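You operate a simulated robot arm through the tools that you are given. There is no shell and no other tool. Be economical: measure what you need, move in short steps, check, and stop when the job is done.

You are at the controls of a simulated robot arm. One attempt, no reset.

JOB
Stir bottle 59 on fast until the dye is even, then stand it on the colour meter and cover it.
Fine: switch the stirrer off again. Set down upright: what you pick out.

Only the result counts: the job must be done as asked and must still hold three seconds after the hand-in. Knocking over, shifting, dropping, spilling or breaking anything else fails it. Lids that push on must go on centred and level and be pressed home; caps that screw on are set level and turned clockwise until they are tight.

ROBOT AND FRAMES
A 7-joint arm with a two-finger parallel gripper, fixed in place. Base frame: the origin is at the foot of the arm, x ahead of it, y to its left, z up; the work surface is at about z = 0. Lengths are in cm, angles in rad, forces in N, time in s.
With the tool pointing down near the work surface it reaches from about 22 to 58 cm from the base axis. Its first joint turns from -1.152 to 1.152 rad. Payload 2.5 kg.
The TCP is the grasp point between the finger pads, 2.3 cm short of the fingertips. In the tool frame z runs along the fingers and y along their closing line. Largest opening 9.4 cm; finger width 3.8, thickness 1; the body of the gripper, 5.4 by 9.6 cm, starts 3.9 cm behind the TCP.
Orientation is that of the tool frame in the base frame, as a unit quaternion [x, y, z, w]. With the fingers straight down and closing along the base's y, the tool's x points along the base's -x, its y along +y and its z along -z.

CONTROLS
- The arm moves only by the tool move_arm. Its argument "commands" is a list of rows, each a list of 3 entries, a list of its own where there are three numbers: the shift along the tool's x, y, z in units of 150 mm (1.0 is 150 mm), then the turn, a rotation vector about the tool's x, y, z in units of 60 degrees (1.0 is 60 degrees), then the finger opening in m, from 0 to 0.094. In form: [[[x, y, z], [rx, ry, rz], jaw], ...]. A call has 1 to 12 rows; each row is the pose to reach, as a shift and turn from the pose commanded when the call began, along the tool's axes at that moment. A call with a number of a shift or a turn outside -1 to 1 is refused whole. A row lasts 0.2 s, in which the tool goes at most 5 cm and 0.15 rad; a call with a longer step from one row to the next is refused whole, and so is a gripper value outside its range. Where a pose cannot be reached the arm comes as near as it can. A force on the tool above 70 N (or 10 N above the force at the start of the call, whichever is more), or a blocked arm, ends the call early, and 0.2 s more pass. Each finger travels about 10.8 cm/s and halts on what it meets, pressing with about 22 N; the grip force reading is that of the motor and also rises with nothing between the fingers. The clock runs only during rows and for 0.2 s after the last one: add rows that repeat a pose to give the fingers time. The reply holds the time, the measured pose of the TCP, the force on the tool along the base axes, the opening and the grip force, in the units named above and with some noise, with the torque about the TCP (base axes, N m) and any sound that the robot's microphone picked up, and new pictures: "show" is both (left out), scene, wrist or none.
- Cameras (640 x 400 px; columns grow to the right, rows downward): "scene" is fixed at [11.55, -40.38, 54.92]; the picture's right is [0.87, -0.50, 0.00], its down [-0.25, -0.44, -0.86] and it looks along [0.43, 0.75, -0.51] (base axes); focal length 286 px, centre (320, 200). "wrist" rides on the gripper at [8.6, 1.6, -7.4] in the tool frame; the picture's right is [-0.18, 0.98, 0.00], its down [-0.58, -0.11, -0.81] and it looks along [-0.79, -0.15, 0.59] (tool axes); focal length 243 px, centre (320, 200). There is no depth. A picture from a camera that has moved, and an enlarged one, comes with that camera's place and axes in the base frame and with its lens.
- inspect(camera, box): a new picture of the part [left, top, right, bottom] of that camera's present view, enlarged. No time passes.
- hand_in(): hands the job in; it is judged then, once.

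Go step by step. Nothing tells you positions but the pictures and the camera data: compare them with the known pose of the tool, close in by small moves and look again before you grip or let go. The budget is 120 turns and 200 pictures, counting those below and the enlarged ones. Unless the task says otherwise, let go and move clear before handing in, and close with one line.

The tools are called after "Emit:" by a JSON object that holds its "api" and its "payload". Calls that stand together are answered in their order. move_arm: Moves the arm, as the interface text tells. Its arguments: {"type":"object","properties":{"commands":{"type":"array"},"show":{"type":"string","enum":["both","scene","wrist","none"]}},"required":["commands"]} The other tools are called the same way: inspect (camera, box) takes an enlarged picture of a part of a camera's view; hand_in () hands the job in.

At the start:

```text
t: 0.0
position: [38.5, 21.38, 35.06]
tool_rot: [0.0, 1.0, 0.0, 0.0]
ft_force: [-0.2, 1.2, 0.2]
moment: [0.02, 0.0, 0.0]
finger_gap: 9.4
grip_force: 0.1
```

scene: 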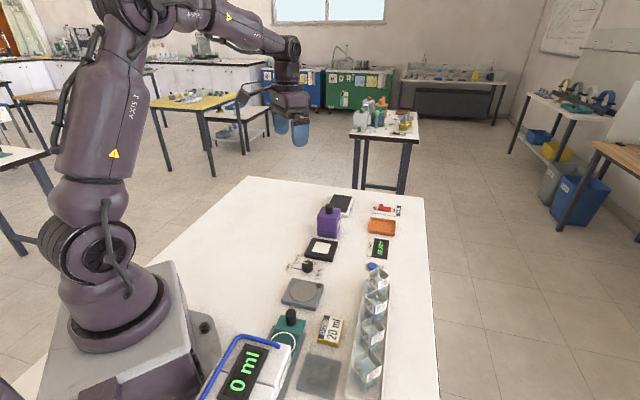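
wrist: 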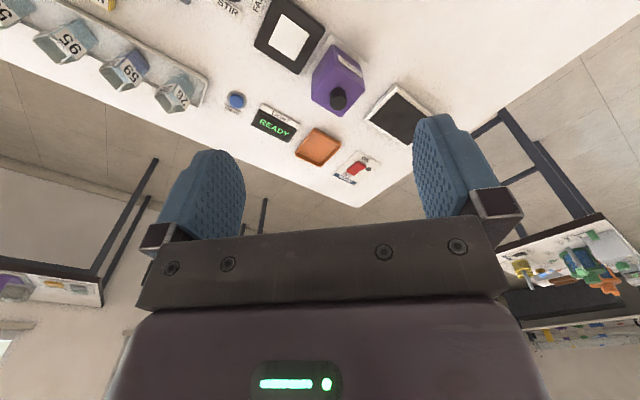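

I see a bench with a rack of numbered bottles, a stirrer plate, a knob, and other devices. I'll take enlarged views first.

Emit:
{"api": "inspect", "payload": {"camera": "scene", "box": [260, 180, 440, 292]}}

Emit:
{"api": "inspect", "payload": {"camera": "scene", "box": [200, 260, 424, 400]}}

Emit:
{"api": "inspect", "payload": {"camera": "wrist", "box": [0, 0, 240, 150]}}

Emit:
{"api": "inspect", "payload": {"camera": "wrist", "box": [200, 0, 456, 210]}}

```text
3.56 times, centred on (350, 236) of scene
camera zoom: at [11.55, -40.38, 54.92], right [0.87, -0.5, 0.0], down [-0.25, -0.44, -0.86], along [0.43, 0.75, -0.51], focal length 1017 px, centre (213, 72)
```

zoom: 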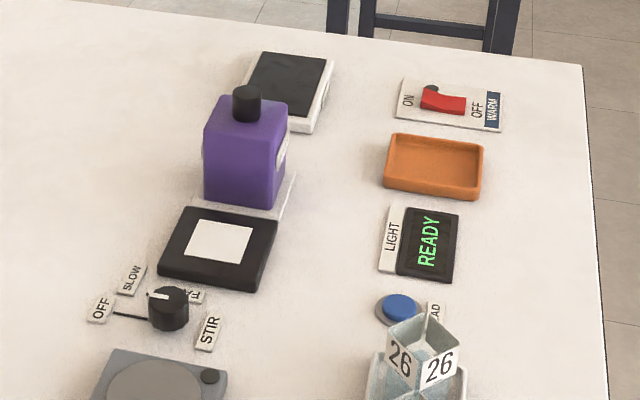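

```text
2.86 times, centred on (312, 330) of scene
camera zoom: at [11.55, -40.38, 54.92], right [0.87, -0.5, 0.0], down [-0.25, -0.44, -0.86], along [0.43, 0.75, -0.51], focal length 817 px, centre (343, -171)
```

zoom: 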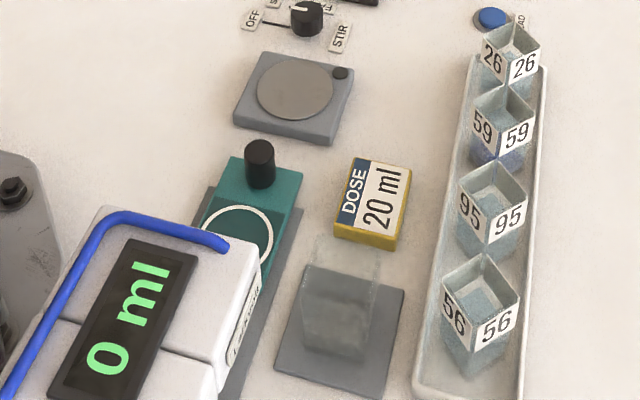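

```text
2.67 times, centred on (120, 75) of wrist
camera zoom: at [29.85, 23.05, 42.39], right [0.18, 0.98, 0.0], down [0.58, -0.11, 0.81], along [0.79, -0.15, -0.59], focal length 647 px, centre (853, 533)
```

zoom: 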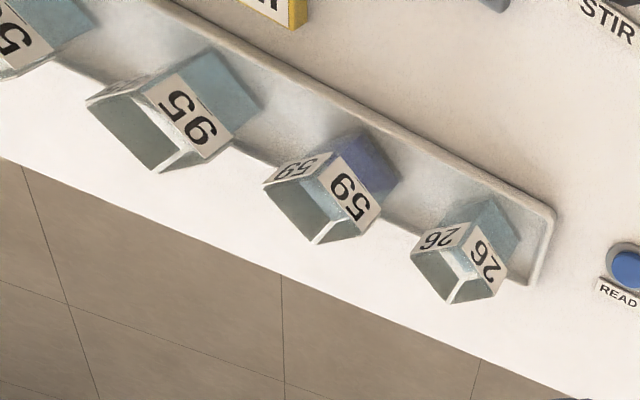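

```text
1.90 times, centred on (328, 105) of wrist
camera zoom: at [29.85, 23.05, 42.39], right [0.18, 0.98, 0.0], down [0.58, -0.11, 0.81], along [0.79, -0.15, -0.59], focal length 462 px, centre (305, 381)
```

zoom: 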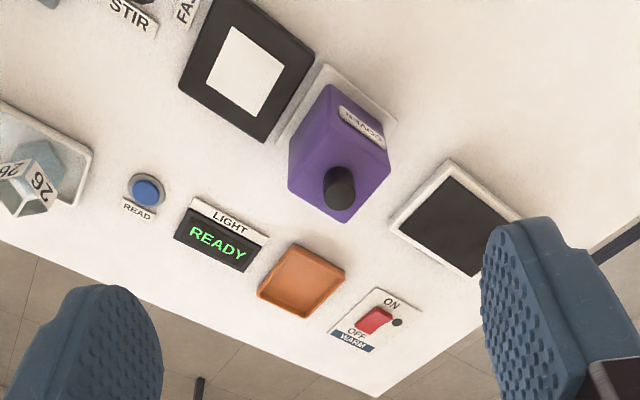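

Bottle 59 is at about (43,-10), the stirrer at (31,2), the stir knob at (36,10), the meter probably at (44,15) and the purple cover at about (49,20). I'll move for better views.

Emit:
{"api": "move_arm", "payload": {"commands": [[[0.06, -0.25, 0], [0, 0, 0], 0.094], [[0.12, -0.5, 0], [0, 0, 0], 0.094], [[0.18, -0.75, 0], [0, 0, 0], 0.094], [[0.18, -1.0, 0], [0, 0, 0], 0.094]], "show": "wrist"}}

Emit:
{"api": "inspect", "payload": {"camera": "wrist", "box": [0, 0, 320, 200]}}

Emit:
{"api": "inspect", "payload": {"camera": "wrist", "box": [300, 0, 620, 200]}}

```text
t: 1.0
position: [35.63, 6.46, 34.62]
tool_rot: [0.0, 1.0, 0.0, 0.0]
ft_force: [-0.5, 0.7, -0.4]
moment: [-0.04, 0.02, 0.0]
finger_gap: 9.4
grip_force: 0.1
camera wrist: at [27.03, 8.22, 42.13], right [0.18, 0.98, 0.0], down [0.58, -0.11, 0.81], along [0.79, -0.15, -0.59], focal length 243 px, centre (320, 200)
```

wrist: 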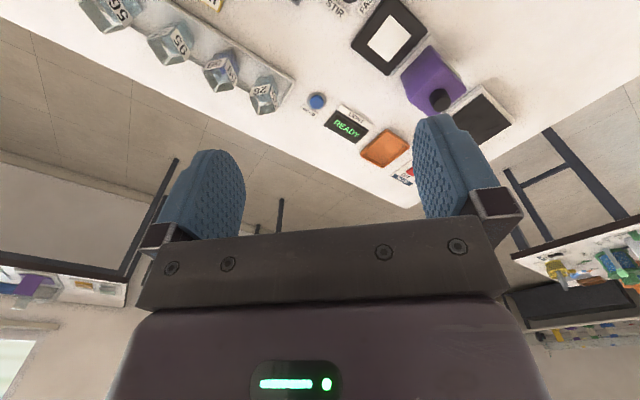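

```text
2.00 times, centred on (160, 100) of wrist
camera zoom: at [27.03, 8.22, 42.13], right [0.18, 0.98, 0.0], down [0.58, -0.11, 0.81], along [0.79, -0.15, -0.59], focal length 485 px, centre (640, 400)
```

zoom: 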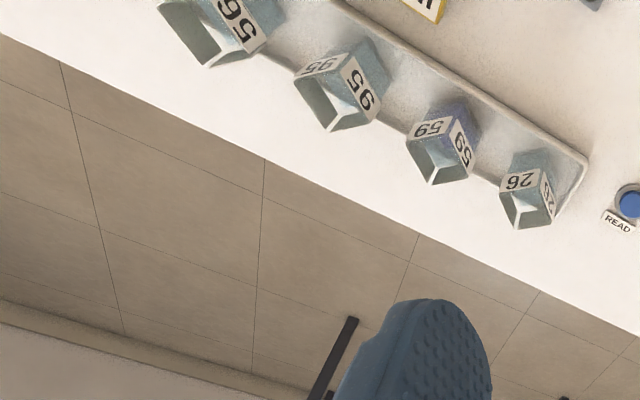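

```text
2.00 times, centred on (460, 100) of wrist
camera zoom: at [27.03, 8.22, 42.13], right [0.18, 0.98, 0.0], down [0.58, -0.11, 0.81], along [0.79, -0.15, -0.59], focal length 485 px, centre (40, 400)
```

zoom: 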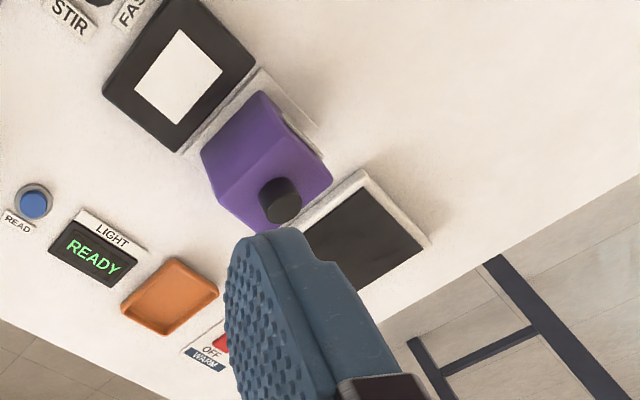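

I'll tilt the gripper so the wrist camera looks down for an overview.

Emit:
{"api": "move_arm", "payload": {"commands": [[[0, -0.1, -0.05], [0, 0.14, 0], 0.094], [[0, -0.2, -0.1], [0, 0.28, 0], 0.094], [[0, -0.3, -0.15], [0, 0.42, 0], 0.094], [[0, -0.3, -0.2], [0, 0.56, 0], 0.094], [[0, -0.3, -0.2], [0, 0.7, 0], 0.094], [[0, -0.3, -0.2], [0, 0.8, 0], 0.094]], "show": "wrist"}}

```text
t: 2.4
position: [33.24, 2.3, 37.3]
tool_rot: [0.005, 0.926, 0.0, -0.378]
ft_force: [-0.6, 0.2, 0.2]
moment: [-0.02, 0.0, 0.0]
finger_gap: 9.41
grip_force: 0.1
out of reach, approached as far as the arm can: row 5, 6
camera wrist: at [32.26, 4.03, 48.55], right [0.14, 0.98, -0.13], down [0.98, -0.11, 0.17], along [0.15, -0.15, -0.98], focal length 243 px, centre (320, 200)
```

wrist: 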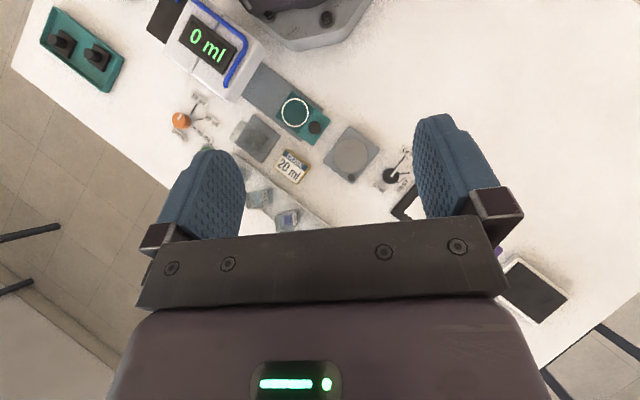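

Emit:
{"api": "inspect", "payload": {"camera": "wrist", "box": [150, 60, 470, 260]}}

Emit:
{"api": "inspect", "payload": {"camera": "wrist", "box": [230, 120, 430, 245]}}

```text
2.00 times, centred on (310, 160) of wrist
camera zoom: at [32.26, 4.03, 48.55], right [0.14, 0.98, -0.13], down [0.98, -0.11, 0.17], along [0.15, -0.15, -0.98], focal length 485 px, centre (340, 280)
```

zoom: 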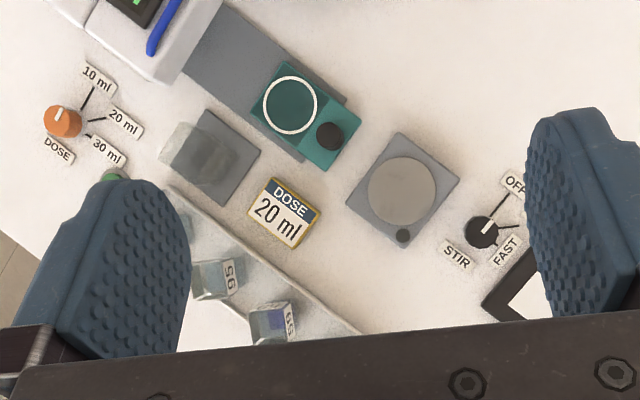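

```text
3.20 times, centred on (330, 182) of wrist
camera zoom: at [32.26, 4.03, 48.55], right [0.14, 0.98, -0.13], down [0.98, -0.11, 0.17], along [0.15, -0.15, -0.98], focal length 776 px, centre (288, 256)
```

zoom: 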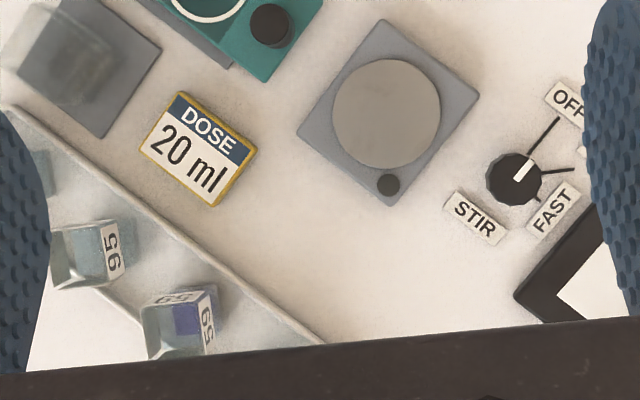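

Everything sits at about 45° on the bench. I'll move over the rack for a close overhead look at bottle 59.

Emit:
{"api": "move_arm", "payload": {"commands": [[[-0.2, -0.2, 0.04], [0, -0.05, 0], 0.094], [[-0.4, -0.4, 0.08], [0, -0.1, 0], 0.094], [[-0.6, -0.6, 0.12], [0, -0.15, 0], 0.094], [[-0.8, -0.8, 0.15], [0, -0.2, 0], 0.094], [[-0.8, -0.8, 0.15], [0, -0.2, 0], 0.094]], "show": "wrist"}}

Emit:
{"api": "inspect", "payload": {"camera": "wrist", "box": [220, 70, 428, 200]}}

```text
t: 3.6
position: [40.54, -9.94, 27.29]
tool_rot: [0.003, 0.961, -0.001, -0.278]
ft_force: [0.5, -0.5, -0.4]
moment: [-0.02, 0.01, -0.03]
finger_gap: 9.39
grip_force: 0.0
camera wrist: at [37.17, -8.08, 38.15], right [0.16, 0.98, -0.1], down [0.92, -0.11, 0.37], along [0.35, -0.15, -0.92], focal length 243 px, centre (320, 200)
```

wrist: 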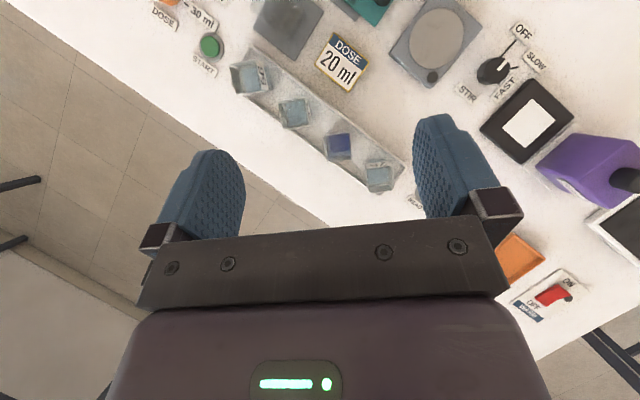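

```text
3.08 times, centred on (324, 135) of wrist
camera zoom: at [37.17, -8.08, 38.15], right [0.16, 0.98, -0.1], down [0.92, -0.11, 0.37], along [0.35, -0.15, -0.92], focal length 746 px, centre (308, 400)
```

zoom: 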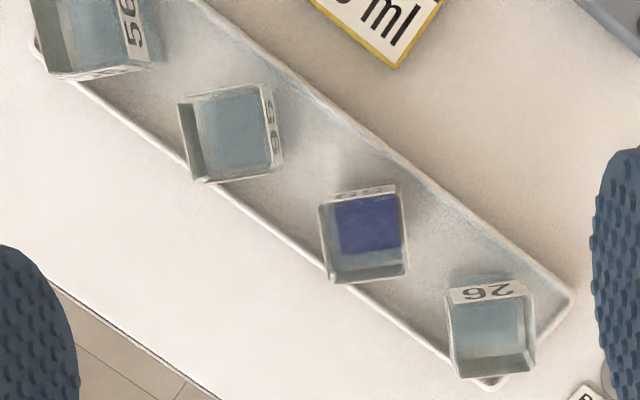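

Bottle 59 is about 3.5 cm square, aligned with the base axes, with its centre near (42.3,-9.8) and its rim near z 6.6. Next I'll look at the meter, hood and knob.

Emit:
{"api": "inspect", "payload": {"camera": "wrist", "box": [380, 0, 640, 162]}}

Emit:
{"api": "inspect", "payload": {"camera": "wrist", "box": [470, 60, 640, 240]}}

Emit:
{"api": "inspect", "payload": {"camera": "scene", "box": [280, 190, 376, 250]}}

```text
2.46 times, centred on (510, 81) of wrist
camera zoom: at [37.17, -8.08, 38.15], right [0.16, 0.98, -0.1], down [0.92, -0.11, 0.37], along [0.35, -0.15, -0.92], focal length 597 px, centre (-148, 493)
```

zoom: 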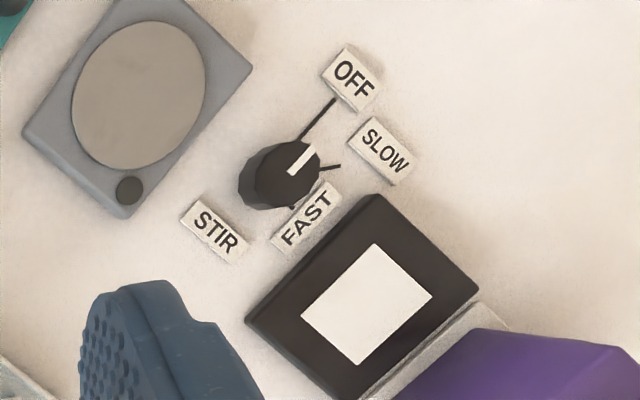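

```text
2.22 times, centred on (555, 150) of wrist
camera zoom: at [37.17, -8.08, 38.15], right [0.16, 0.98, -0.1], down [0.92, -0.11, 0.37], along [0.35, -0.15, -0.92], focal length 539 px, centre (-202, 311)
```

zoom: 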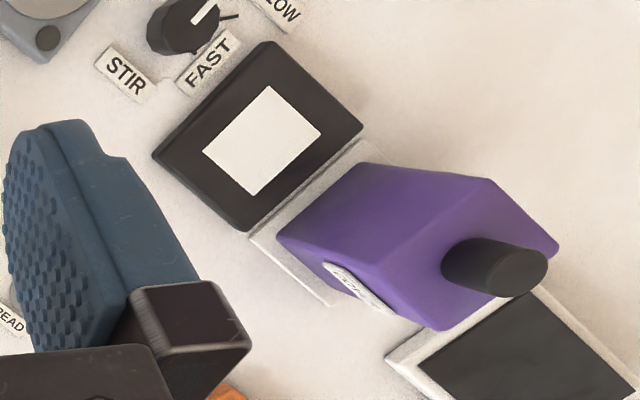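

```text
6.67 times, centred on (328, 220) of scene
camera zoom: at [11.55, -40.39, 54.92], right [0.87, -0.5, 0.0], down [-0.25, -0.44, -0.86], along [0.43, 0.75, -0.51], focal length 1907 px, centre (267, 67)
```

zoom: 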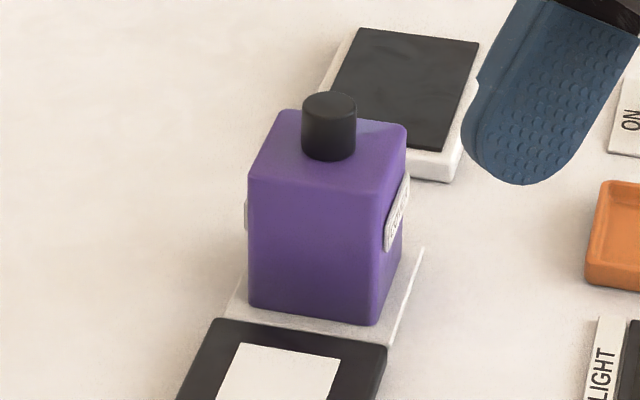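

The meter is the black pad with the white window, and the purple box is its cover. I'll straighten the gripper and come in above bottle 59.

Emit:
{"api": "move_arm", "payload": {"commands": [[[-0.134, 0, 0.158], [0, -0.135, 0], 0.08], [[-0.267, 0, 0.316], [0, -0.27, 0], 0.07], [[-0.4, 0.01, 0.474], [0, -0.405, 0], 0.07], [[-0.534, 0.011, 0.632], [0, -0.538, 0], 0.07], [[-0.534, 0.011, 0.632], [0, -0.538, 0], 0.07]], "show": "both"}}

Emit:
{"api": "inspect", "payload": {"camera": "scene", "box": [320, 230, 432, 300]}}

```text
t: 4.8
position: [42.12, -9.88, 14.87]
tool_rot: [0.003, 1.0, -0.002, 0.001]
ft_force: [-0.7, 0.4, -0.1]
moment: [0.02, 0.0, 0.0]
finger_gap: 6.99
grip_force: 0.1
camera wrist: at [33.41, -8.04, 22.25], right [0.19, 0.98, 0.0], down [0.58, -0.11, 0.81], along [0.79, -0.16, -0.59], focal length 243 px, centre (320, 200)
```

scene: 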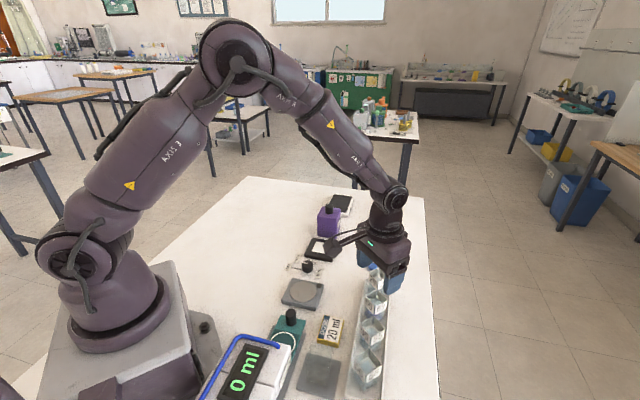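
wrist: 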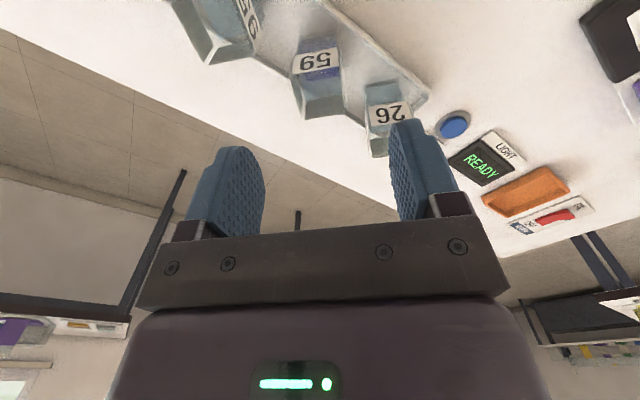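

```text
5.71 times, centred on (376, 265) of scene
camera zoom: at [11.55, -40.38, 54.92], right [0.87, -0.5, 0.0], down [-0.25, -0.44, -0.86], along [0.43, 0.75, -0.51], focal length 1635 px, centre (0, -171)
```

zoom: 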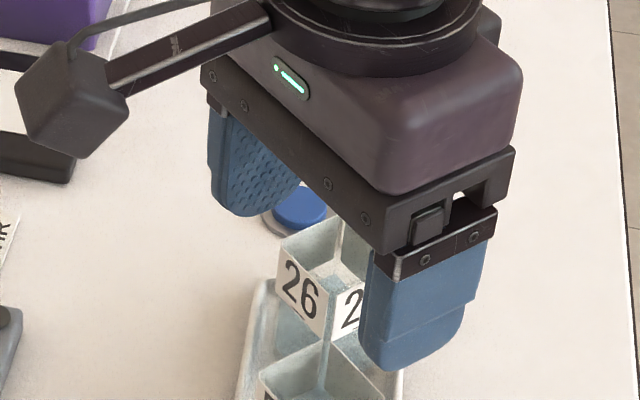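

Bottle 59 is centred between the fingers at about (42.3,-9.85). I'll descend around it.

Emit:
{"api": "move_arm", "payload": {"commands": [[[-0.01, 0, 0.2], [0, 0, 0], 0.07], [[-0.01, 0, 0.4], [0, 0, 0], 0.07], [[-0.01, 0, 0.55], [0, 0, 0], 0.07], [[-0.01, 0, 0.7], [0, 0, 0], 0.07], [[-0.01, 0, 0.7], [0, 0, 0], 0.07]], "show": "both"}}

Emit:
{"api": "inspect", "payload": {"camera": "scene", "box": [320, 230, 432, 300]}}

```text
t: 6.0
position: [42.06, -9.79, 4.38]
tool_rot: [0.002, 1.0, -0.003, -0.001]
ft_force: [0.2, -0.4, 0.1]
moment: [-0.01, 0.03, 0.01]
finger_gap: 7.0
grip_force: 0.0
camera wrist: at [33.39, -8.11, 11.75], right [0.19, 0.98, 0.0], down [0.58, -0.11, 0.81], along [0.79, -0.16, -0.59], focal length 243 px, centre (320, 200)
```

scene: 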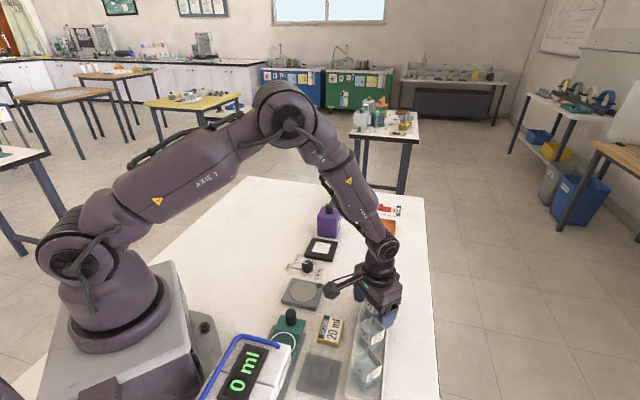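
wrist: 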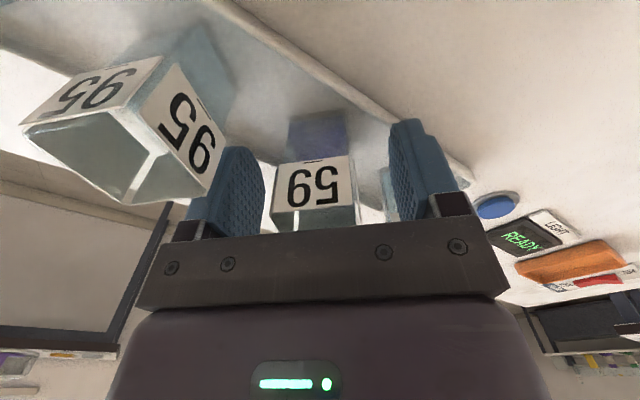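

```text
5.71 times, centred on (376, 265) of scene
camera zoom: at [11.55, -40.38, 54.92], right [0.87, -0.5, 0.0], down [-0.25, -0.44, -0.86], along [0.43, 0.75, -0.51], focal length 1635 px, centre (0, -171)
```

zoom: 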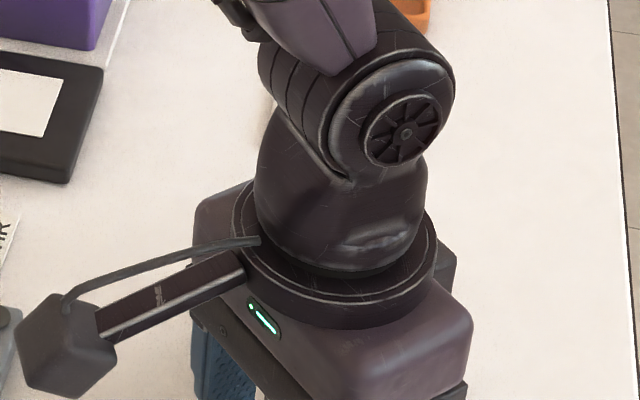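

Emit:
{"api": "move_arm", "payload": {"commands": [[[0, 0, 0], [0, 0, 0], 0.05], [[0, 0, 0], [0, 0, 0], 0.025], [[0, 0, 0], [0, 0, 0], 0.025], [[0, 0, 0], [0, 0, 0], 0.025]], "show": "wrist"}}

```text
t: 7.0
position: [42.04, -9.9, 4.35]
tool_rot: [0.002, 1.0, -0.001, 0.001]
ft_force: [-0.2, -0.2, 0.5]
moment: [0.02, 0.01, -0.01]
finger_gap: 3.37
grip_force: 22.0
camera wrist: at [33.38, -8.1, 11.78], right [0.19, 0.98, 0.0], down [0.58, -0.11, 0.81], along [0.79, -0.16, -0.59], focal length 243 px, centre (320, 200)
```

wrist: 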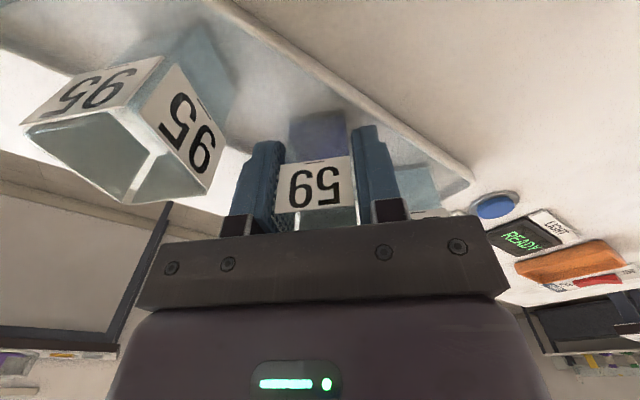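

Gripped at 3.37 cm. I'll lift it gently.

Emit:
{"api": "move_arm", "payload": {"commands": [[[0, 0, -0.03], [0, 0, 0], 0.025], [[0, 0, -0.1], [0, 0, 0], 0.025], [[0, 0, -0.2], [0, 0, 0], 0.025], [[0, 0, -0.32], [0, 0, 0], 0.025], [[0, 0, -0.44], [0, 0, 0], 0.025], [[0, 0, -0.56], [0, 0, 0], 0.025], [[0, 0, -0.66], [0, 0, 0], 0.025], [[0, 0, -0.7], [0, 0, 0], 0.025]], "show": "both"}}

```text
t: 8.8
position: [41.91, -9.72, 14.79]
tool_rot: [0.002, 1.0, -0.001, -0.001]
ft_force: [-0.1, 0.4, -0.1]
moment: [-0.01, -0.01, 0.01]
finger_gap: 3.35
grip_force: 22.0
camera wrist: at [33.24, -7.98, 22.32], right [0.19, 0.98, 0.0], down [0.58, -0.11, 0.81], along [0.79, -0.16, -0.59], focal length 243 px, centre (320, 200)
```

scene: 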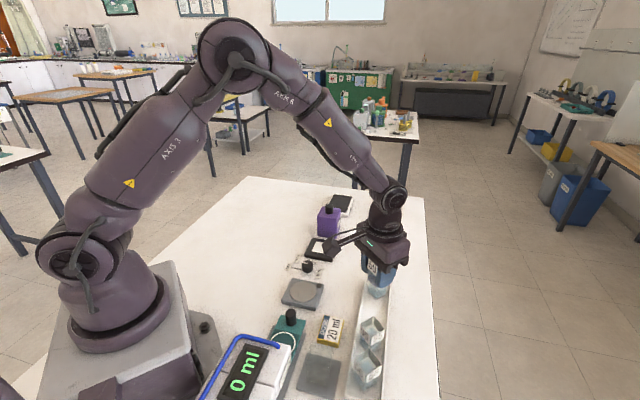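
wrist: 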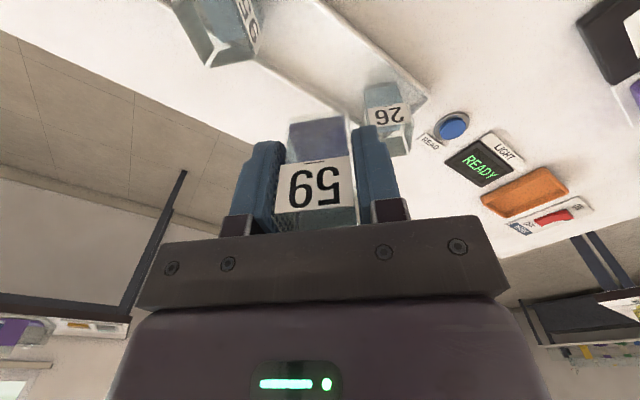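

The bottle is lifted cleanly. I'll carry it over the stirrer and turn it 45° to line up with the devices.

Emit:
{"api": "move_arm", "payload": {"commands": [[[0.03, 0.04, 0], [0, 0, -0.03], 0.025], [[0.09, 0.11, 0], [0, 0, -0.1], 0.025], [[0.17, 0.21, 0], [0, 0, -0.19], 0.025], [[0.26, 0.32, 0], [0, 0, -0.28], 0.025], [[0.35, 0.43, 0], [0, 0, -0.38], 0.025], [[0.44, 0.54, 0], [0, 0, -0.48], 0.025], [[0.53, 0.65, 0], [0, 0, -0.58], 0.025], [[0.61, 0.75, 0], [0, 0, -0.66], 0.025], [[0.66, 0.81, 0], [0, 0, -0.72], 0.025], [[0.687, 0.847, 0], [0, 0, -0.75], 0.025], [[0.687, 0.847, 0], [0, 0, -0.75], 0.025]], "show": "both"}}

Emit:
{"api": "inspect", "payload": {"camera": "wrist", "box": [200, 0, 440, 150]}}

Emit:
{"api": "inspect", "payload": {"camera": "scene", "box": [250, 230, 362, 320]}}

```text
t: 11.2
position: [31.63, 3.04, 14.7]
tool_rot: [-0.381, 0.925, -0.003, -0.001]
ft_force: [-0.1, -0.1, -0.1]
moment: [0.04, 0.02, 0.01]
finger_gap: 3.31
grip_force: 22.2
camera wrist: at [24.37, -1.75, 22.19], right [-0.56, 0.83, 0.0], down [0.49, 0.34, 0.8], along [0.67, 0.45, -0.59], focal length 243 px, centre (320, 200)
```

scene: 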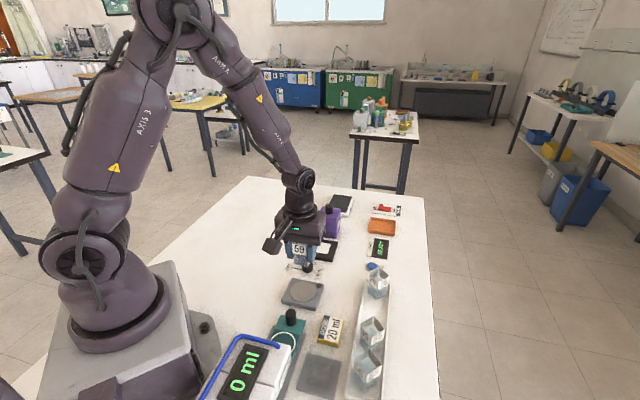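
wrist: 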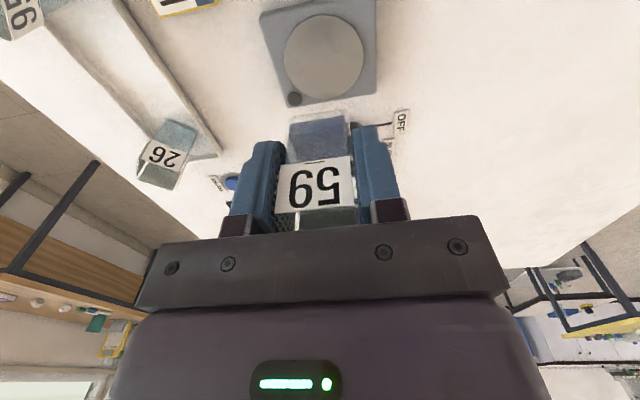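

```text
2.67 times, centred on (320, 75) of wrist
camera zoom: at [24.37, -1.75, 22.19], right [-0.56, 0.83, 0.0], down [0.49, 0.34, 0.8], along [0.67, 0.45, -0.59], focal length 647 px, centre (320, 533)
```

zoom: 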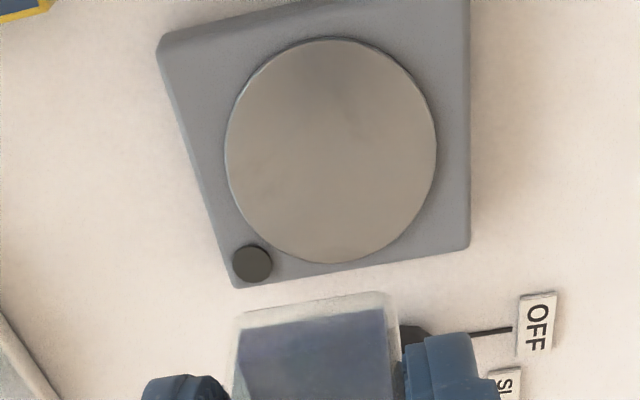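

```text
4.44 times, centred on (306, 275) of scene
camera zoom: at [11.55, -40.38, 54.92], right [0.87, -0.5, 0.0], down [-0.25, -0.44, -0.86], along [0.43, 0.75, -0.51], focal length 1271 px, centre (382, -133)
```

zoom: 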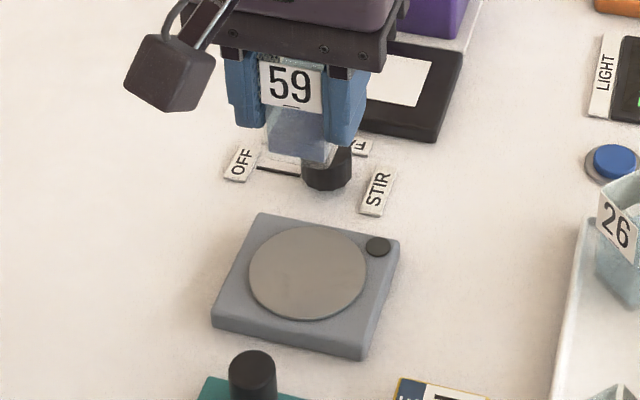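

The stirrer disc centre is at about (31.35,3.15), and I'm nearly above it. I'll lower slowly.

Emit:
{"api": "move_arm", "payload": {"commands": [[[0.009, 0.015, 0.06], [0, 0, 0], 0.025], [[0.009, 0.015, 0.16], [0, 0, 0], 0.025], [[0.009, 0.015, 0.28], [0, 0, 0], 0.025], [[0.009, 0.015, 0.4], [0, 0, 0], 0.025], [[0.009, 0.015, 0.48], [0, 0, 0], 0.025], [[0.009, 0.015, 0.52], [0, 0, 0], 0.025], [[0.009, 0.015, 0.52], [0, 0, 0], 0.025]], "show": "both"}}

Emit:
{"api": "inspect", "payload": {"camera": "scene", "box": [260, 240, 356, 320]}}

```text
t: 12.8
position: [31.23, 3.06, 7.01]
tool_rot: [-0.381, 0.925, -0.002, -0.001]
ft_force: [0.5, -0.3, -0.8]
moment: [0.03, 0.0, 0.0]
finger_gap: 3.35
grip_force: 22.2
camera wrist: at [23.98, -1.78, 14.43], right [-0.56, 0.83, 0.0], down [0.49, 0.34, 0.8], along [0.67, 0.45, -0.59], focal length 243 px, centre (320, 200)
```

scene: 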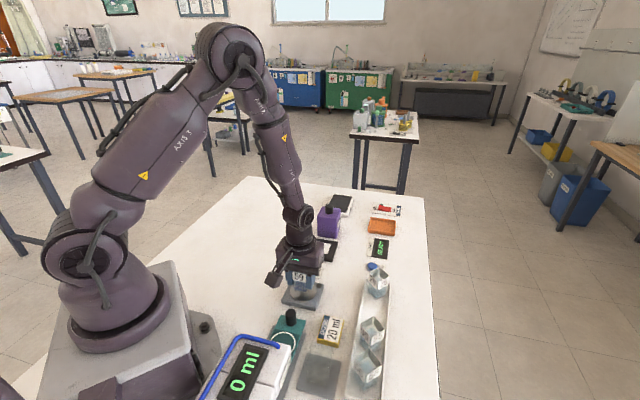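
wrist: 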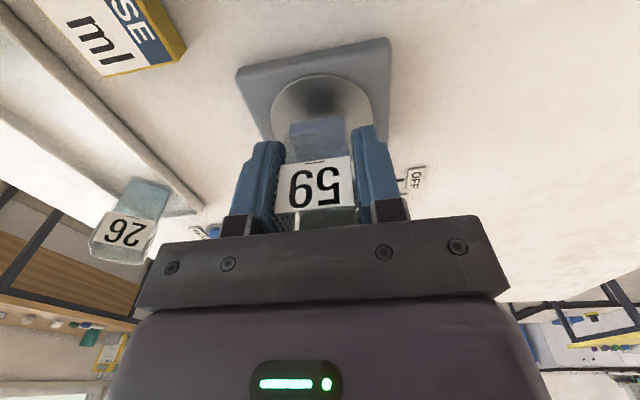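

```text
5.00 times, centred on (308, 280) of scene
camera zoom: at [11.55, -40.38, 54.92], right [0.87, -0.5, 0.0], down [-0.25, -0.44, -0.86], along [0.43, 0.75, -0.51], focal length 1430 px, centre (380, -200)
```

zoom: 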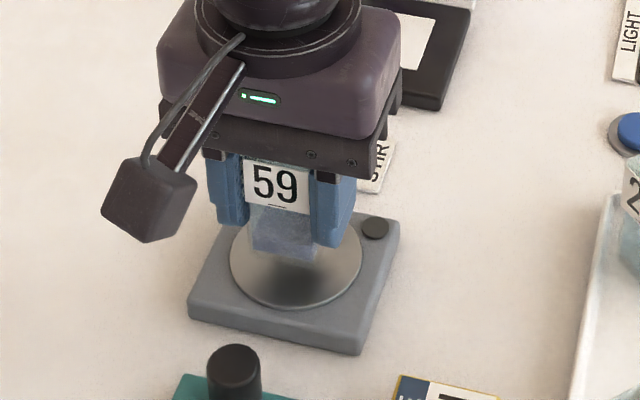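

Emit:
{"api": "move_arm", "payload": {"commands": [[[0, 0, 0.02], [0, 0, 0], 0.025], [[0, 0, 0.04], [0, 0, 0], 0.025], [[0, 0, 0.06], [0, 0, 0], 0.025], [[0, 0, 0.06], [0, 0, 0], 0.025]], "show": "none"}}

Emit:
{"api": "inspect", "payload": {"camera": "scene", "box": [260, 240, 356, 320]}}

```text
t: 13.8
position: [31.33, 3.01, 6.03]
tool_rot: [-0.381, 0.925, -0.002, -0.001]
ft_force: [0.3, -0.2, 0.0]
moment: [0.03, 0.0, 0.0]
finger_gap: 3.33
grip_force: 21.2
```

```text
5.00 times, centred on (308, 280) of scene
camera zoom: at [11.55, -40.38, 54.92], right [0.87, -0.5, 0.0], down [-0.25, -0.44, -0.86], along [0.43, 0.75, -0.51], focal length 1430 px, centre (380, -200)
```

zoom: 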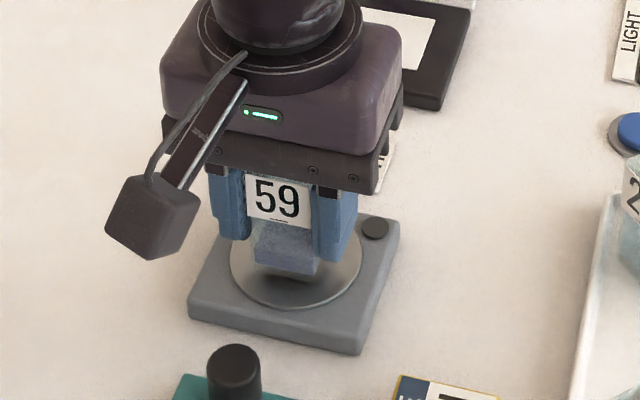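

Still not in contact. I'll go further in small steps.

Emit:
{"api": "move_arm", "payload": {"commands": [[[0, 0, 0.015], [0, 0, 0], 0.025], [[0, 0, 0.03], [0, 0, 0], 0.025], [[0, 0, 0.03], [0, 0, 0], 0.025]], "show": "none"}}

Emit:
{"api": "inspect", "payload": {"camera": "scene", "box": [290, 270, 338, 310]}}

```text
t: 14.6
position: [31.59, 3.01, 5.75]
tool_rot: [-0.38, 0.925, -0.001, -0.002]
ft_force: [0.9, 0.0, -0.3]
moment: [-0.02, -0.02, -0.01]
finger_gap: 3.36
grip_force: 22.1
```

```text
10.00 times, centred on (314, 290) of scene
camera zoom: at [11.55, -40.38, 54.92], right [0.87, -0.5, 0.0], down [-0.25, -0.44, -0.86], along [0.43, 0.75, -0.51], focal length 2861 px, centre (380, -700)
```

zoom: 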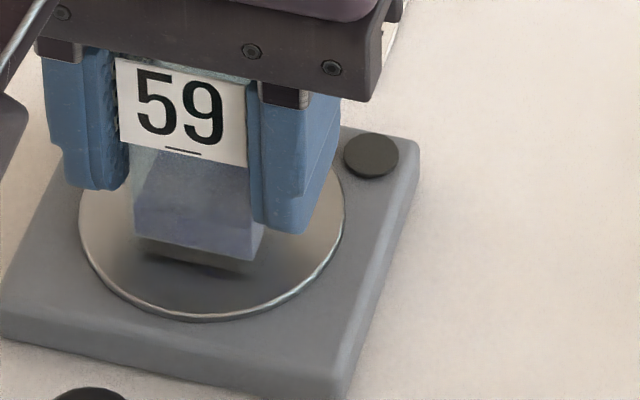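

Emit:
{"api": "move_arm", "payload": {"commands": [[[0, 0, 0.01], [0, 0, 0], 0.025], [[0, 0, 0.02], [0, 0, 0], 0.025], [[0, 0, 0.02], [0, 0, 0], 0.025]], "show": "none"}}

Emit:
{"api": "inspect", "payload": {"camera": "scene", "box": [290, 270, 338, 310]}}

```text
t: 15.4
position: [31.65, 3.22, 5.48]
tool_rot: [-0.38, 0.925, -0.002, -0.001]
ft_force: [-3.3, -0.1, 18.8]
moment: [0.17, 0.04, 0.01]
finger_gap: 3.36
grip_force: 22.0
```

```text
10.00 times, centred on (314, 290) of scene
camera zoom: at [11.54, -40.39, 54.92], right [0.87, -0.5, 0.0], down [-0.25, -0.44, -0.86], along [0.43, 0.75, -0.51], focal length 2861 px, centre (380, -700)
```

zoom: 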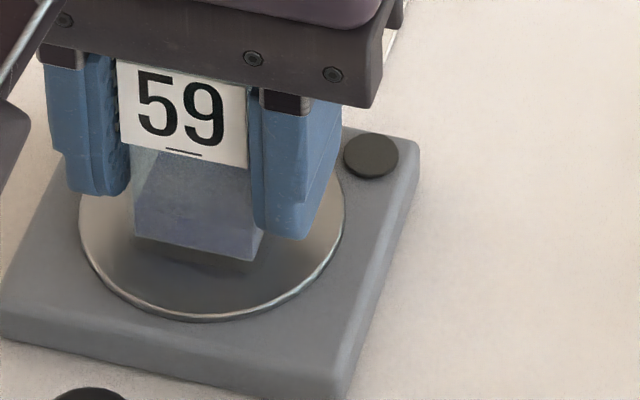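

Contact at 18.8 N. I'll ease up a hair, open, and rise.

Emit:
{"api": "move_arm", "payload": {"commands": [[[0, 0, -0.008], [0, 0, 0], 0.025], [[0, 0, -0.008], [0, 0, 0], 0.034], [[0, 0, -0.008], [0, 0, 0], 0.045], [[0, 0, -0.008], [0, 0, 0], 0.06], [[0, 0, -0.008], [0, 0, 0], 0.06], [[0, 0, -0.1], [0, 0, 0], 0.06], [[0, 0, -0.3], [0, 0, 0], 0.06], [[0, 0, -0.5], [0, 0, 0], 0.06], [[0, 0, -0.75], [0, 0, 0], 0.06], [[0, 0, -0.75], [0, 0, 0], 0.06]], "show": "both"}}

Emit:
{"api": "inspect", "payload": {"camera": "scene", "box": [270, 230, 366, 310]}}

Emit:
{"api": "inspect", "payload": {"camera": "wrist", "box": [200, 0, 440, 150]}}

```text
t: 17.6
position: [31.38, 3.24, 16.43]
tool_rot: [-0.38, 0.925, -0.001, -0.001]
ft_force: [-0.8, 0.0, -0.9]
moment: [0.0, -0.02, 0.01]
finger_gap: 6.01
grip_force: 0.1
camera wrist: at [24.02, -1.6, 23.96], right [-0.56, 0.83, 0.0], down [0.49, 0.34, 0.8], along [0.67, 0.45, -0.59], focal length 243 px, centre (320, 200)
```

scene: 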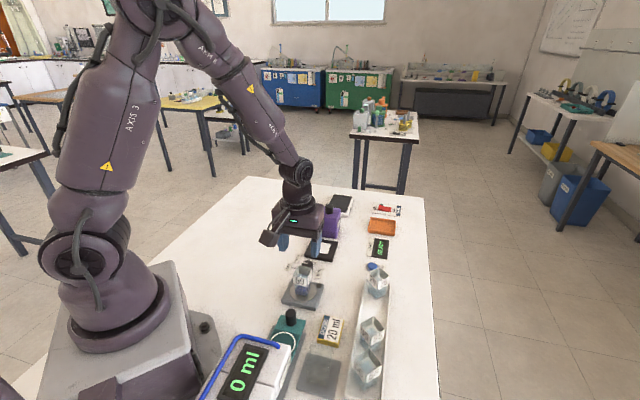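
wrist: 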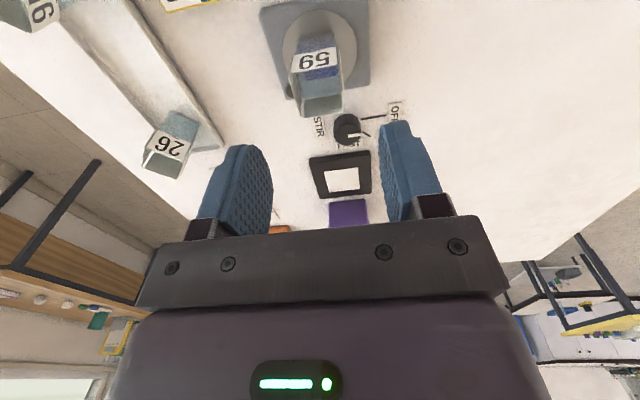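

```text
5.00 times, centred on (318, 270) of scene
camera zoom: at [11.55, -40.38, 54.92], right [0.87, -0.5, 0.0], down [-0.25, -0.44, -0.86], along [0.43, 0.75, -0.51], focal length 1430 px, centre (330, -150)
```

zoom: 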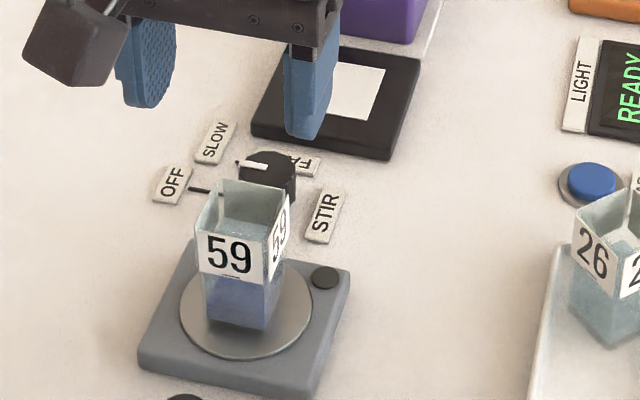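

```text
2.67 times, centred on (320, 75) of wrist
camera zoom: at [24.02, -1.6, 23.96], right [-0.56, 0.83, 0.0], down [0.49, 0.34, 0.8], along [0.67, 0.45, -0.59], focal length 647 px, centre (320, 533)
```

zoom: 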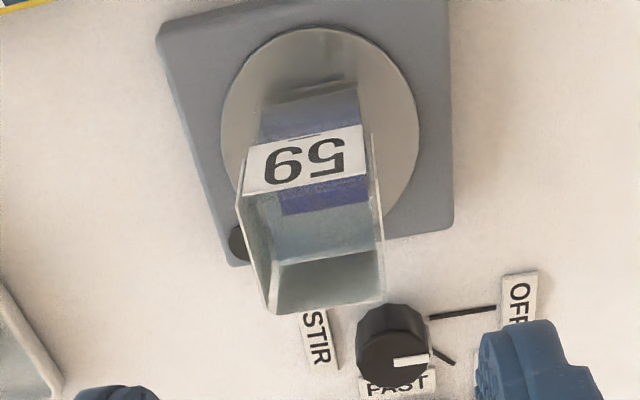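

Bottle 59 stands upright on the stirrer. Next is the stir knob near (36.3,9.9). I'll go above it with the gripper turned back to yaw 0.

Emit:
{"api": "move_arm", "payload": {"commands": [[[-0.1, 0.015, 0], [0, 0, 0.13], 0.06], [[-0.2, 0.03, 0.02], [0, 0, 0.26], 0.055], [[-0.3, 0.045, 0.05], [0, 0, 0.39], 0.05], [[-0.4, 0.06, 0.09], [0, 0, 0.52], 0.05], [[-0.5, 0.075, 0.12], [0, 0, 0.64], 0.05], [[-0.546, 0.088, 0.13], [0, 0, 0.75], 0.05], [[-0.546, 0.088, 0.13], [0, 0, 0.75], 0.05]], "show": "wrist"}}

Emit:
{"api": "inspect", "payload": {"camera": "wrist", "box": [220, 0, 420, 125]}}

Emit:
{"api": "inspect", "payload": {"camera": "scene", "box": [270, 230, 350, 290]}}

```text
t: 19.2
position: [36.46, 9.88, 14.69]
tool_rot: [0.004, 1.0, -0.002, -0.001]
ft_force: [0.3, -0.2, -0.5]
moment: [0.02, -0.02, 0.04]
finger_gap: 5.0
grip_force: 0.0
camera wrist: at [27.71, 11.69, 22.05], right [0.19, 0.98, 0.0], down [0.58, -0.11, 0.81], along [0.79, -0.16, -0.59], focal length 243 px, centre (320, 200)
```

wrist: 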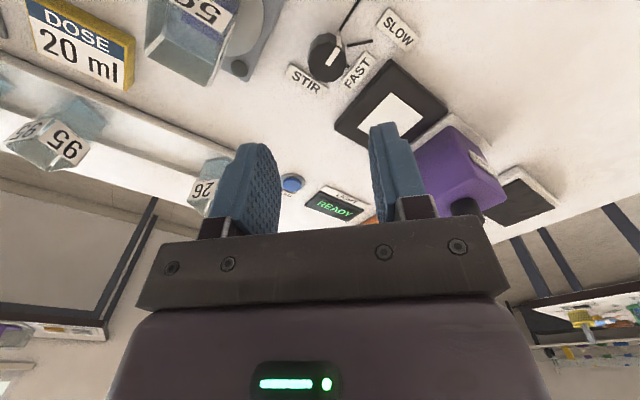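

```text
3.20 times, centred on (320, 62) of wrist
camera zoom: at [27.71, 11.69, 22.05], right [0.19, 0.98, 0.0], down [0.58, -0.11, 0.81], along [0.79, -0.16, -0.59], focal length 776 px, centre (320, 640)
```

zoom: 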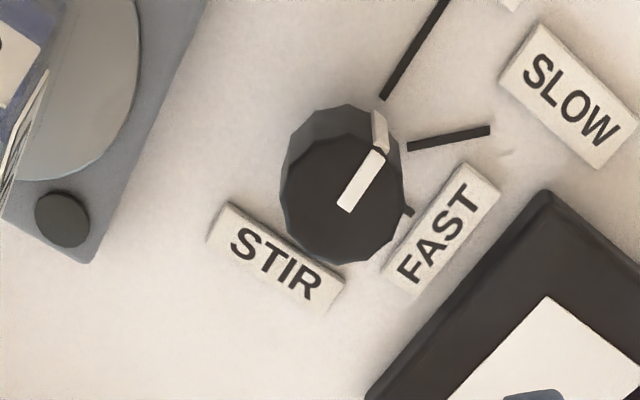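

```text
6.67 times, centred on (310, 260) of scene
camera zoom: at [11.55, -40.38, 54.92], right [0.87, -0.5, 0.0], down [-0.25, -0.44, -0.86], along [0.43, 0.75, -0.51], focal length 1907 px, centre (387, -200)
```

zoom: 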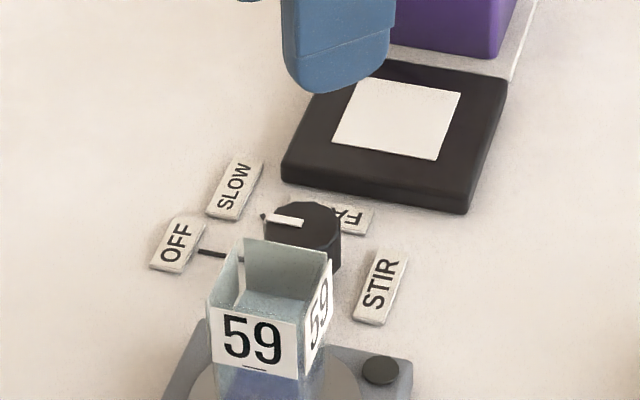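

The knob axis is near (36.5,10.4). OFF, SLOW and FAST lie at azimuths 135°, 90° and 45°, so FAST is 90° clockwise. I'll descend onto the knob.

Emit:
{"api": "move_arm", "payload": {"commands": [[[-0.003, 0.035, 0.2], [0, 0, 0], 0.05], [[-0.003, 0.035, 0.42], [0, 0, 0], 0.05], [[-0.003, 0.035, 0.6], [0, 0, 0], 0.05], [[-0.003, 0.035, 0.72], [0, 0, 0], 0.05], [[-0.003, 0.035, 0.77], [0, 0, 0], 0.05], [[-0.003, 0.035, 0.77], [0, 0, 0], 0.05]], "show": "both"}}

Emit:
{"api": "inspect", "payload": {"camera": "wrist", "box": [200, 60, 440, 240]}}

Emit:
{"api": "inspect", "payload": {"camera": "scene", "box": [260, 210, 356, 290]}}

```text
t: 20.6
position: [36.45, 10.2, 3.02]
tool_rot: [0.003, 1.0, -0.002, 0.0]
ft_force: [0.6, -0.9, 0.3]
moment: [0.02, 0.0, 0.01]
finger_gap: 5.02
grip_force: 0.1
camera wrist: at [27.68, 11.97, 10.43], right [0.19, 0.98, 0.0], down [0.58, -0.11, 0.81], along [0.79, -0.16, -0.59], focal length 243 px, centre (320, 200)
```

scene: 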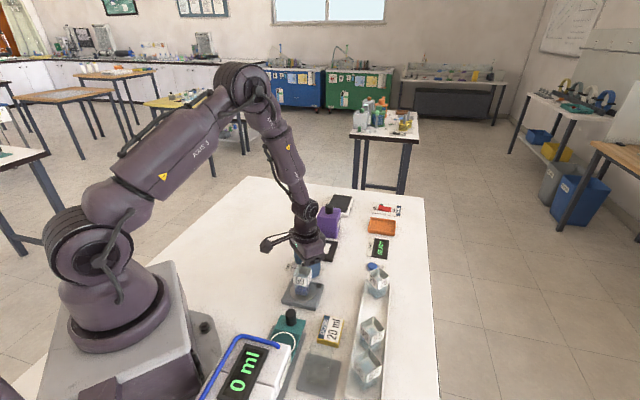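
wrist: 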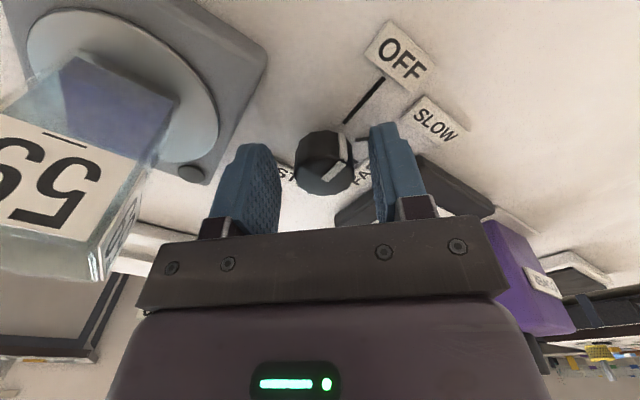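

```text
2.22 times, centred on (320, 150) of wrist
camera zoom: at [27.68, 11.97, 10.43], right [0.19, 0.98, 0.0], down [0.58, -0.11, 0.81], along [0.79, -0.16, -0.59], focal length 539 px, centre (320, 311)
```

zoom: 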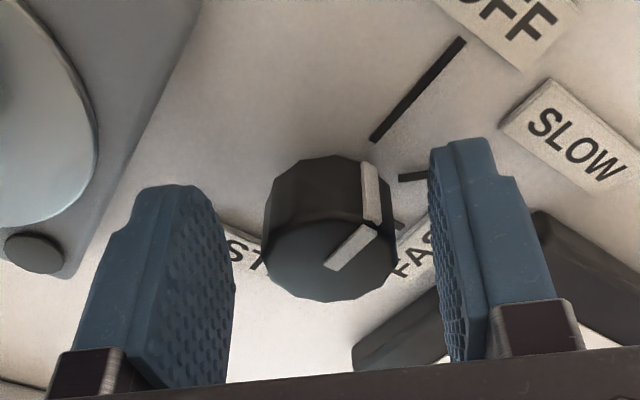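

```text
5.00 times, centred on (308, 250) of scene
camera zoom: at [11.55, -40.38, 54.92], right [0.87, -0.5, 0.0], down [-0.25, -0.44, -0.86], along [0.43, 0.75, -0.51], focal length 1430 px, centre (380, -50)
```

zoom: 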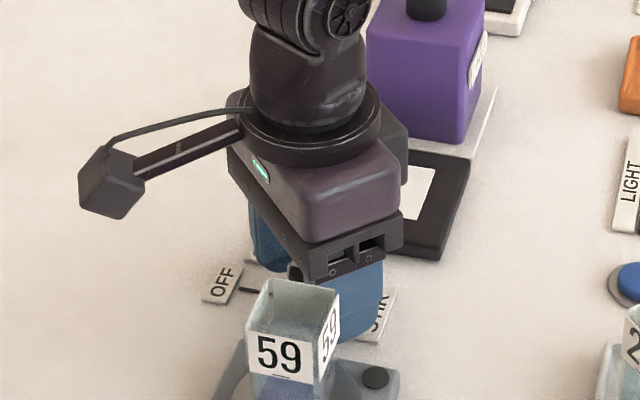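

The knob is between the fingers, so I'll close on it.

Emit:
{"api": "move_arm", "payload": {"commands": [[[0, 0.01, 0], [0, 0, 0], 0.05], [[0, 0.01, 0], [0, 0, 0], 0.035], [[0, 0.01, 0], [0, 0, 0], 0.02], [[0, 0.01, 0], [0, 0, 0], 0.02], [[0, 0.01, 0], [0, 0, 0], 0.02]], "show": "wrist"}}

```text
t: 21.8
position: [36.32, 10.51, 3.06]
tool_rot: [0.002, 1.0, -0.003, 0.0]
ft_force: [1.5, -3.9, -1.4]
moment: [0.53, 0.15, 0.01]
finger_gap: 2.89
grip_force: 45.6
camera wrist: at [27.69, 12.16, 10.48], right [0.19, 0.98, 0.0], down [0.58, -0.11, 0.81], along [0.79, -0.16, -0.59], focal length 243 px, centre (320, 200)
```

wrist: 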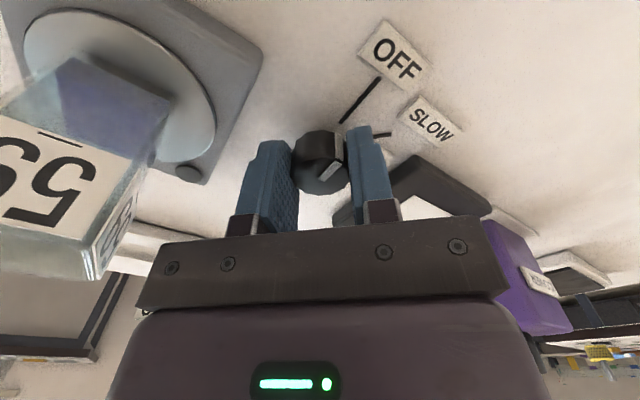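

Emit:
{"api": "move_arm", "payload": {"commands": [[[0, 0, 0], [0, 0, 0.125], 0.02], [[0, 0, 0], [0, 0, 0.25], 0.02], [[0, 0, 0], [0, 0, 0.375], 0.02], [[0, 0, 0], [0, 0, 0.5], 0.02], [[0, 0, 0], [0, 0, 0.625], 0.02], [[0, 0, 0], [0, 0, 0.75], 0.02], [[0, 0, 0], [0, 0, 0.75], 0.02]], "show": "both"}}

```text
t: 23.4
position: [36.42, 10.58, 3.14]
tool_rot: [0.386, 0.922, -0.001, 0.001]
ft_force: [7.0, 4.3, -21.3]
moment: [0.48, -0.16, 0.01]
finger_gap: 2.87
grip_force: 45.7
camera wrist: at [31.46, 17.93, 10.46], right [0.83, 0.56, 0.0], down [0.33, -0.49, 0.81], along [0.45, -0.67, -0.59], focal length 243 px, centre (320, 200)
```

scene: 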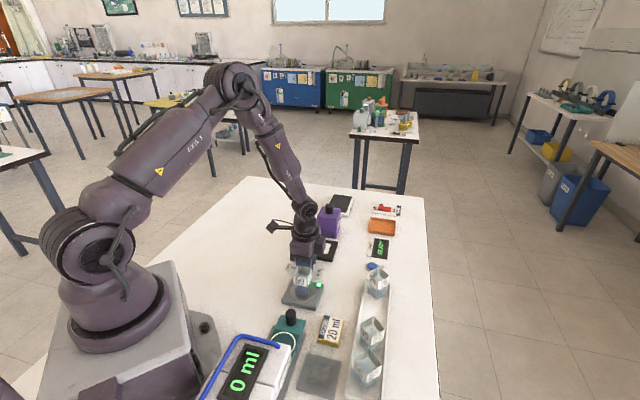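
wrist: 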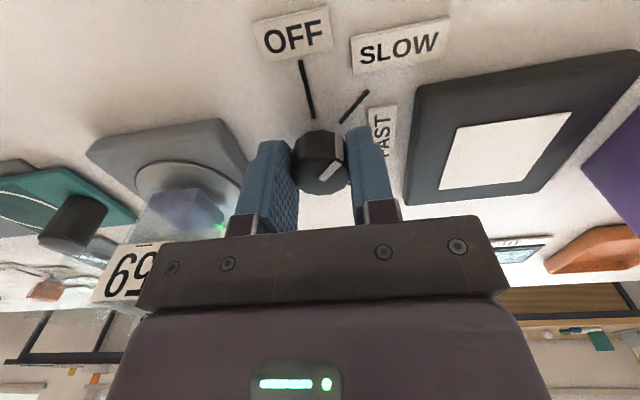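

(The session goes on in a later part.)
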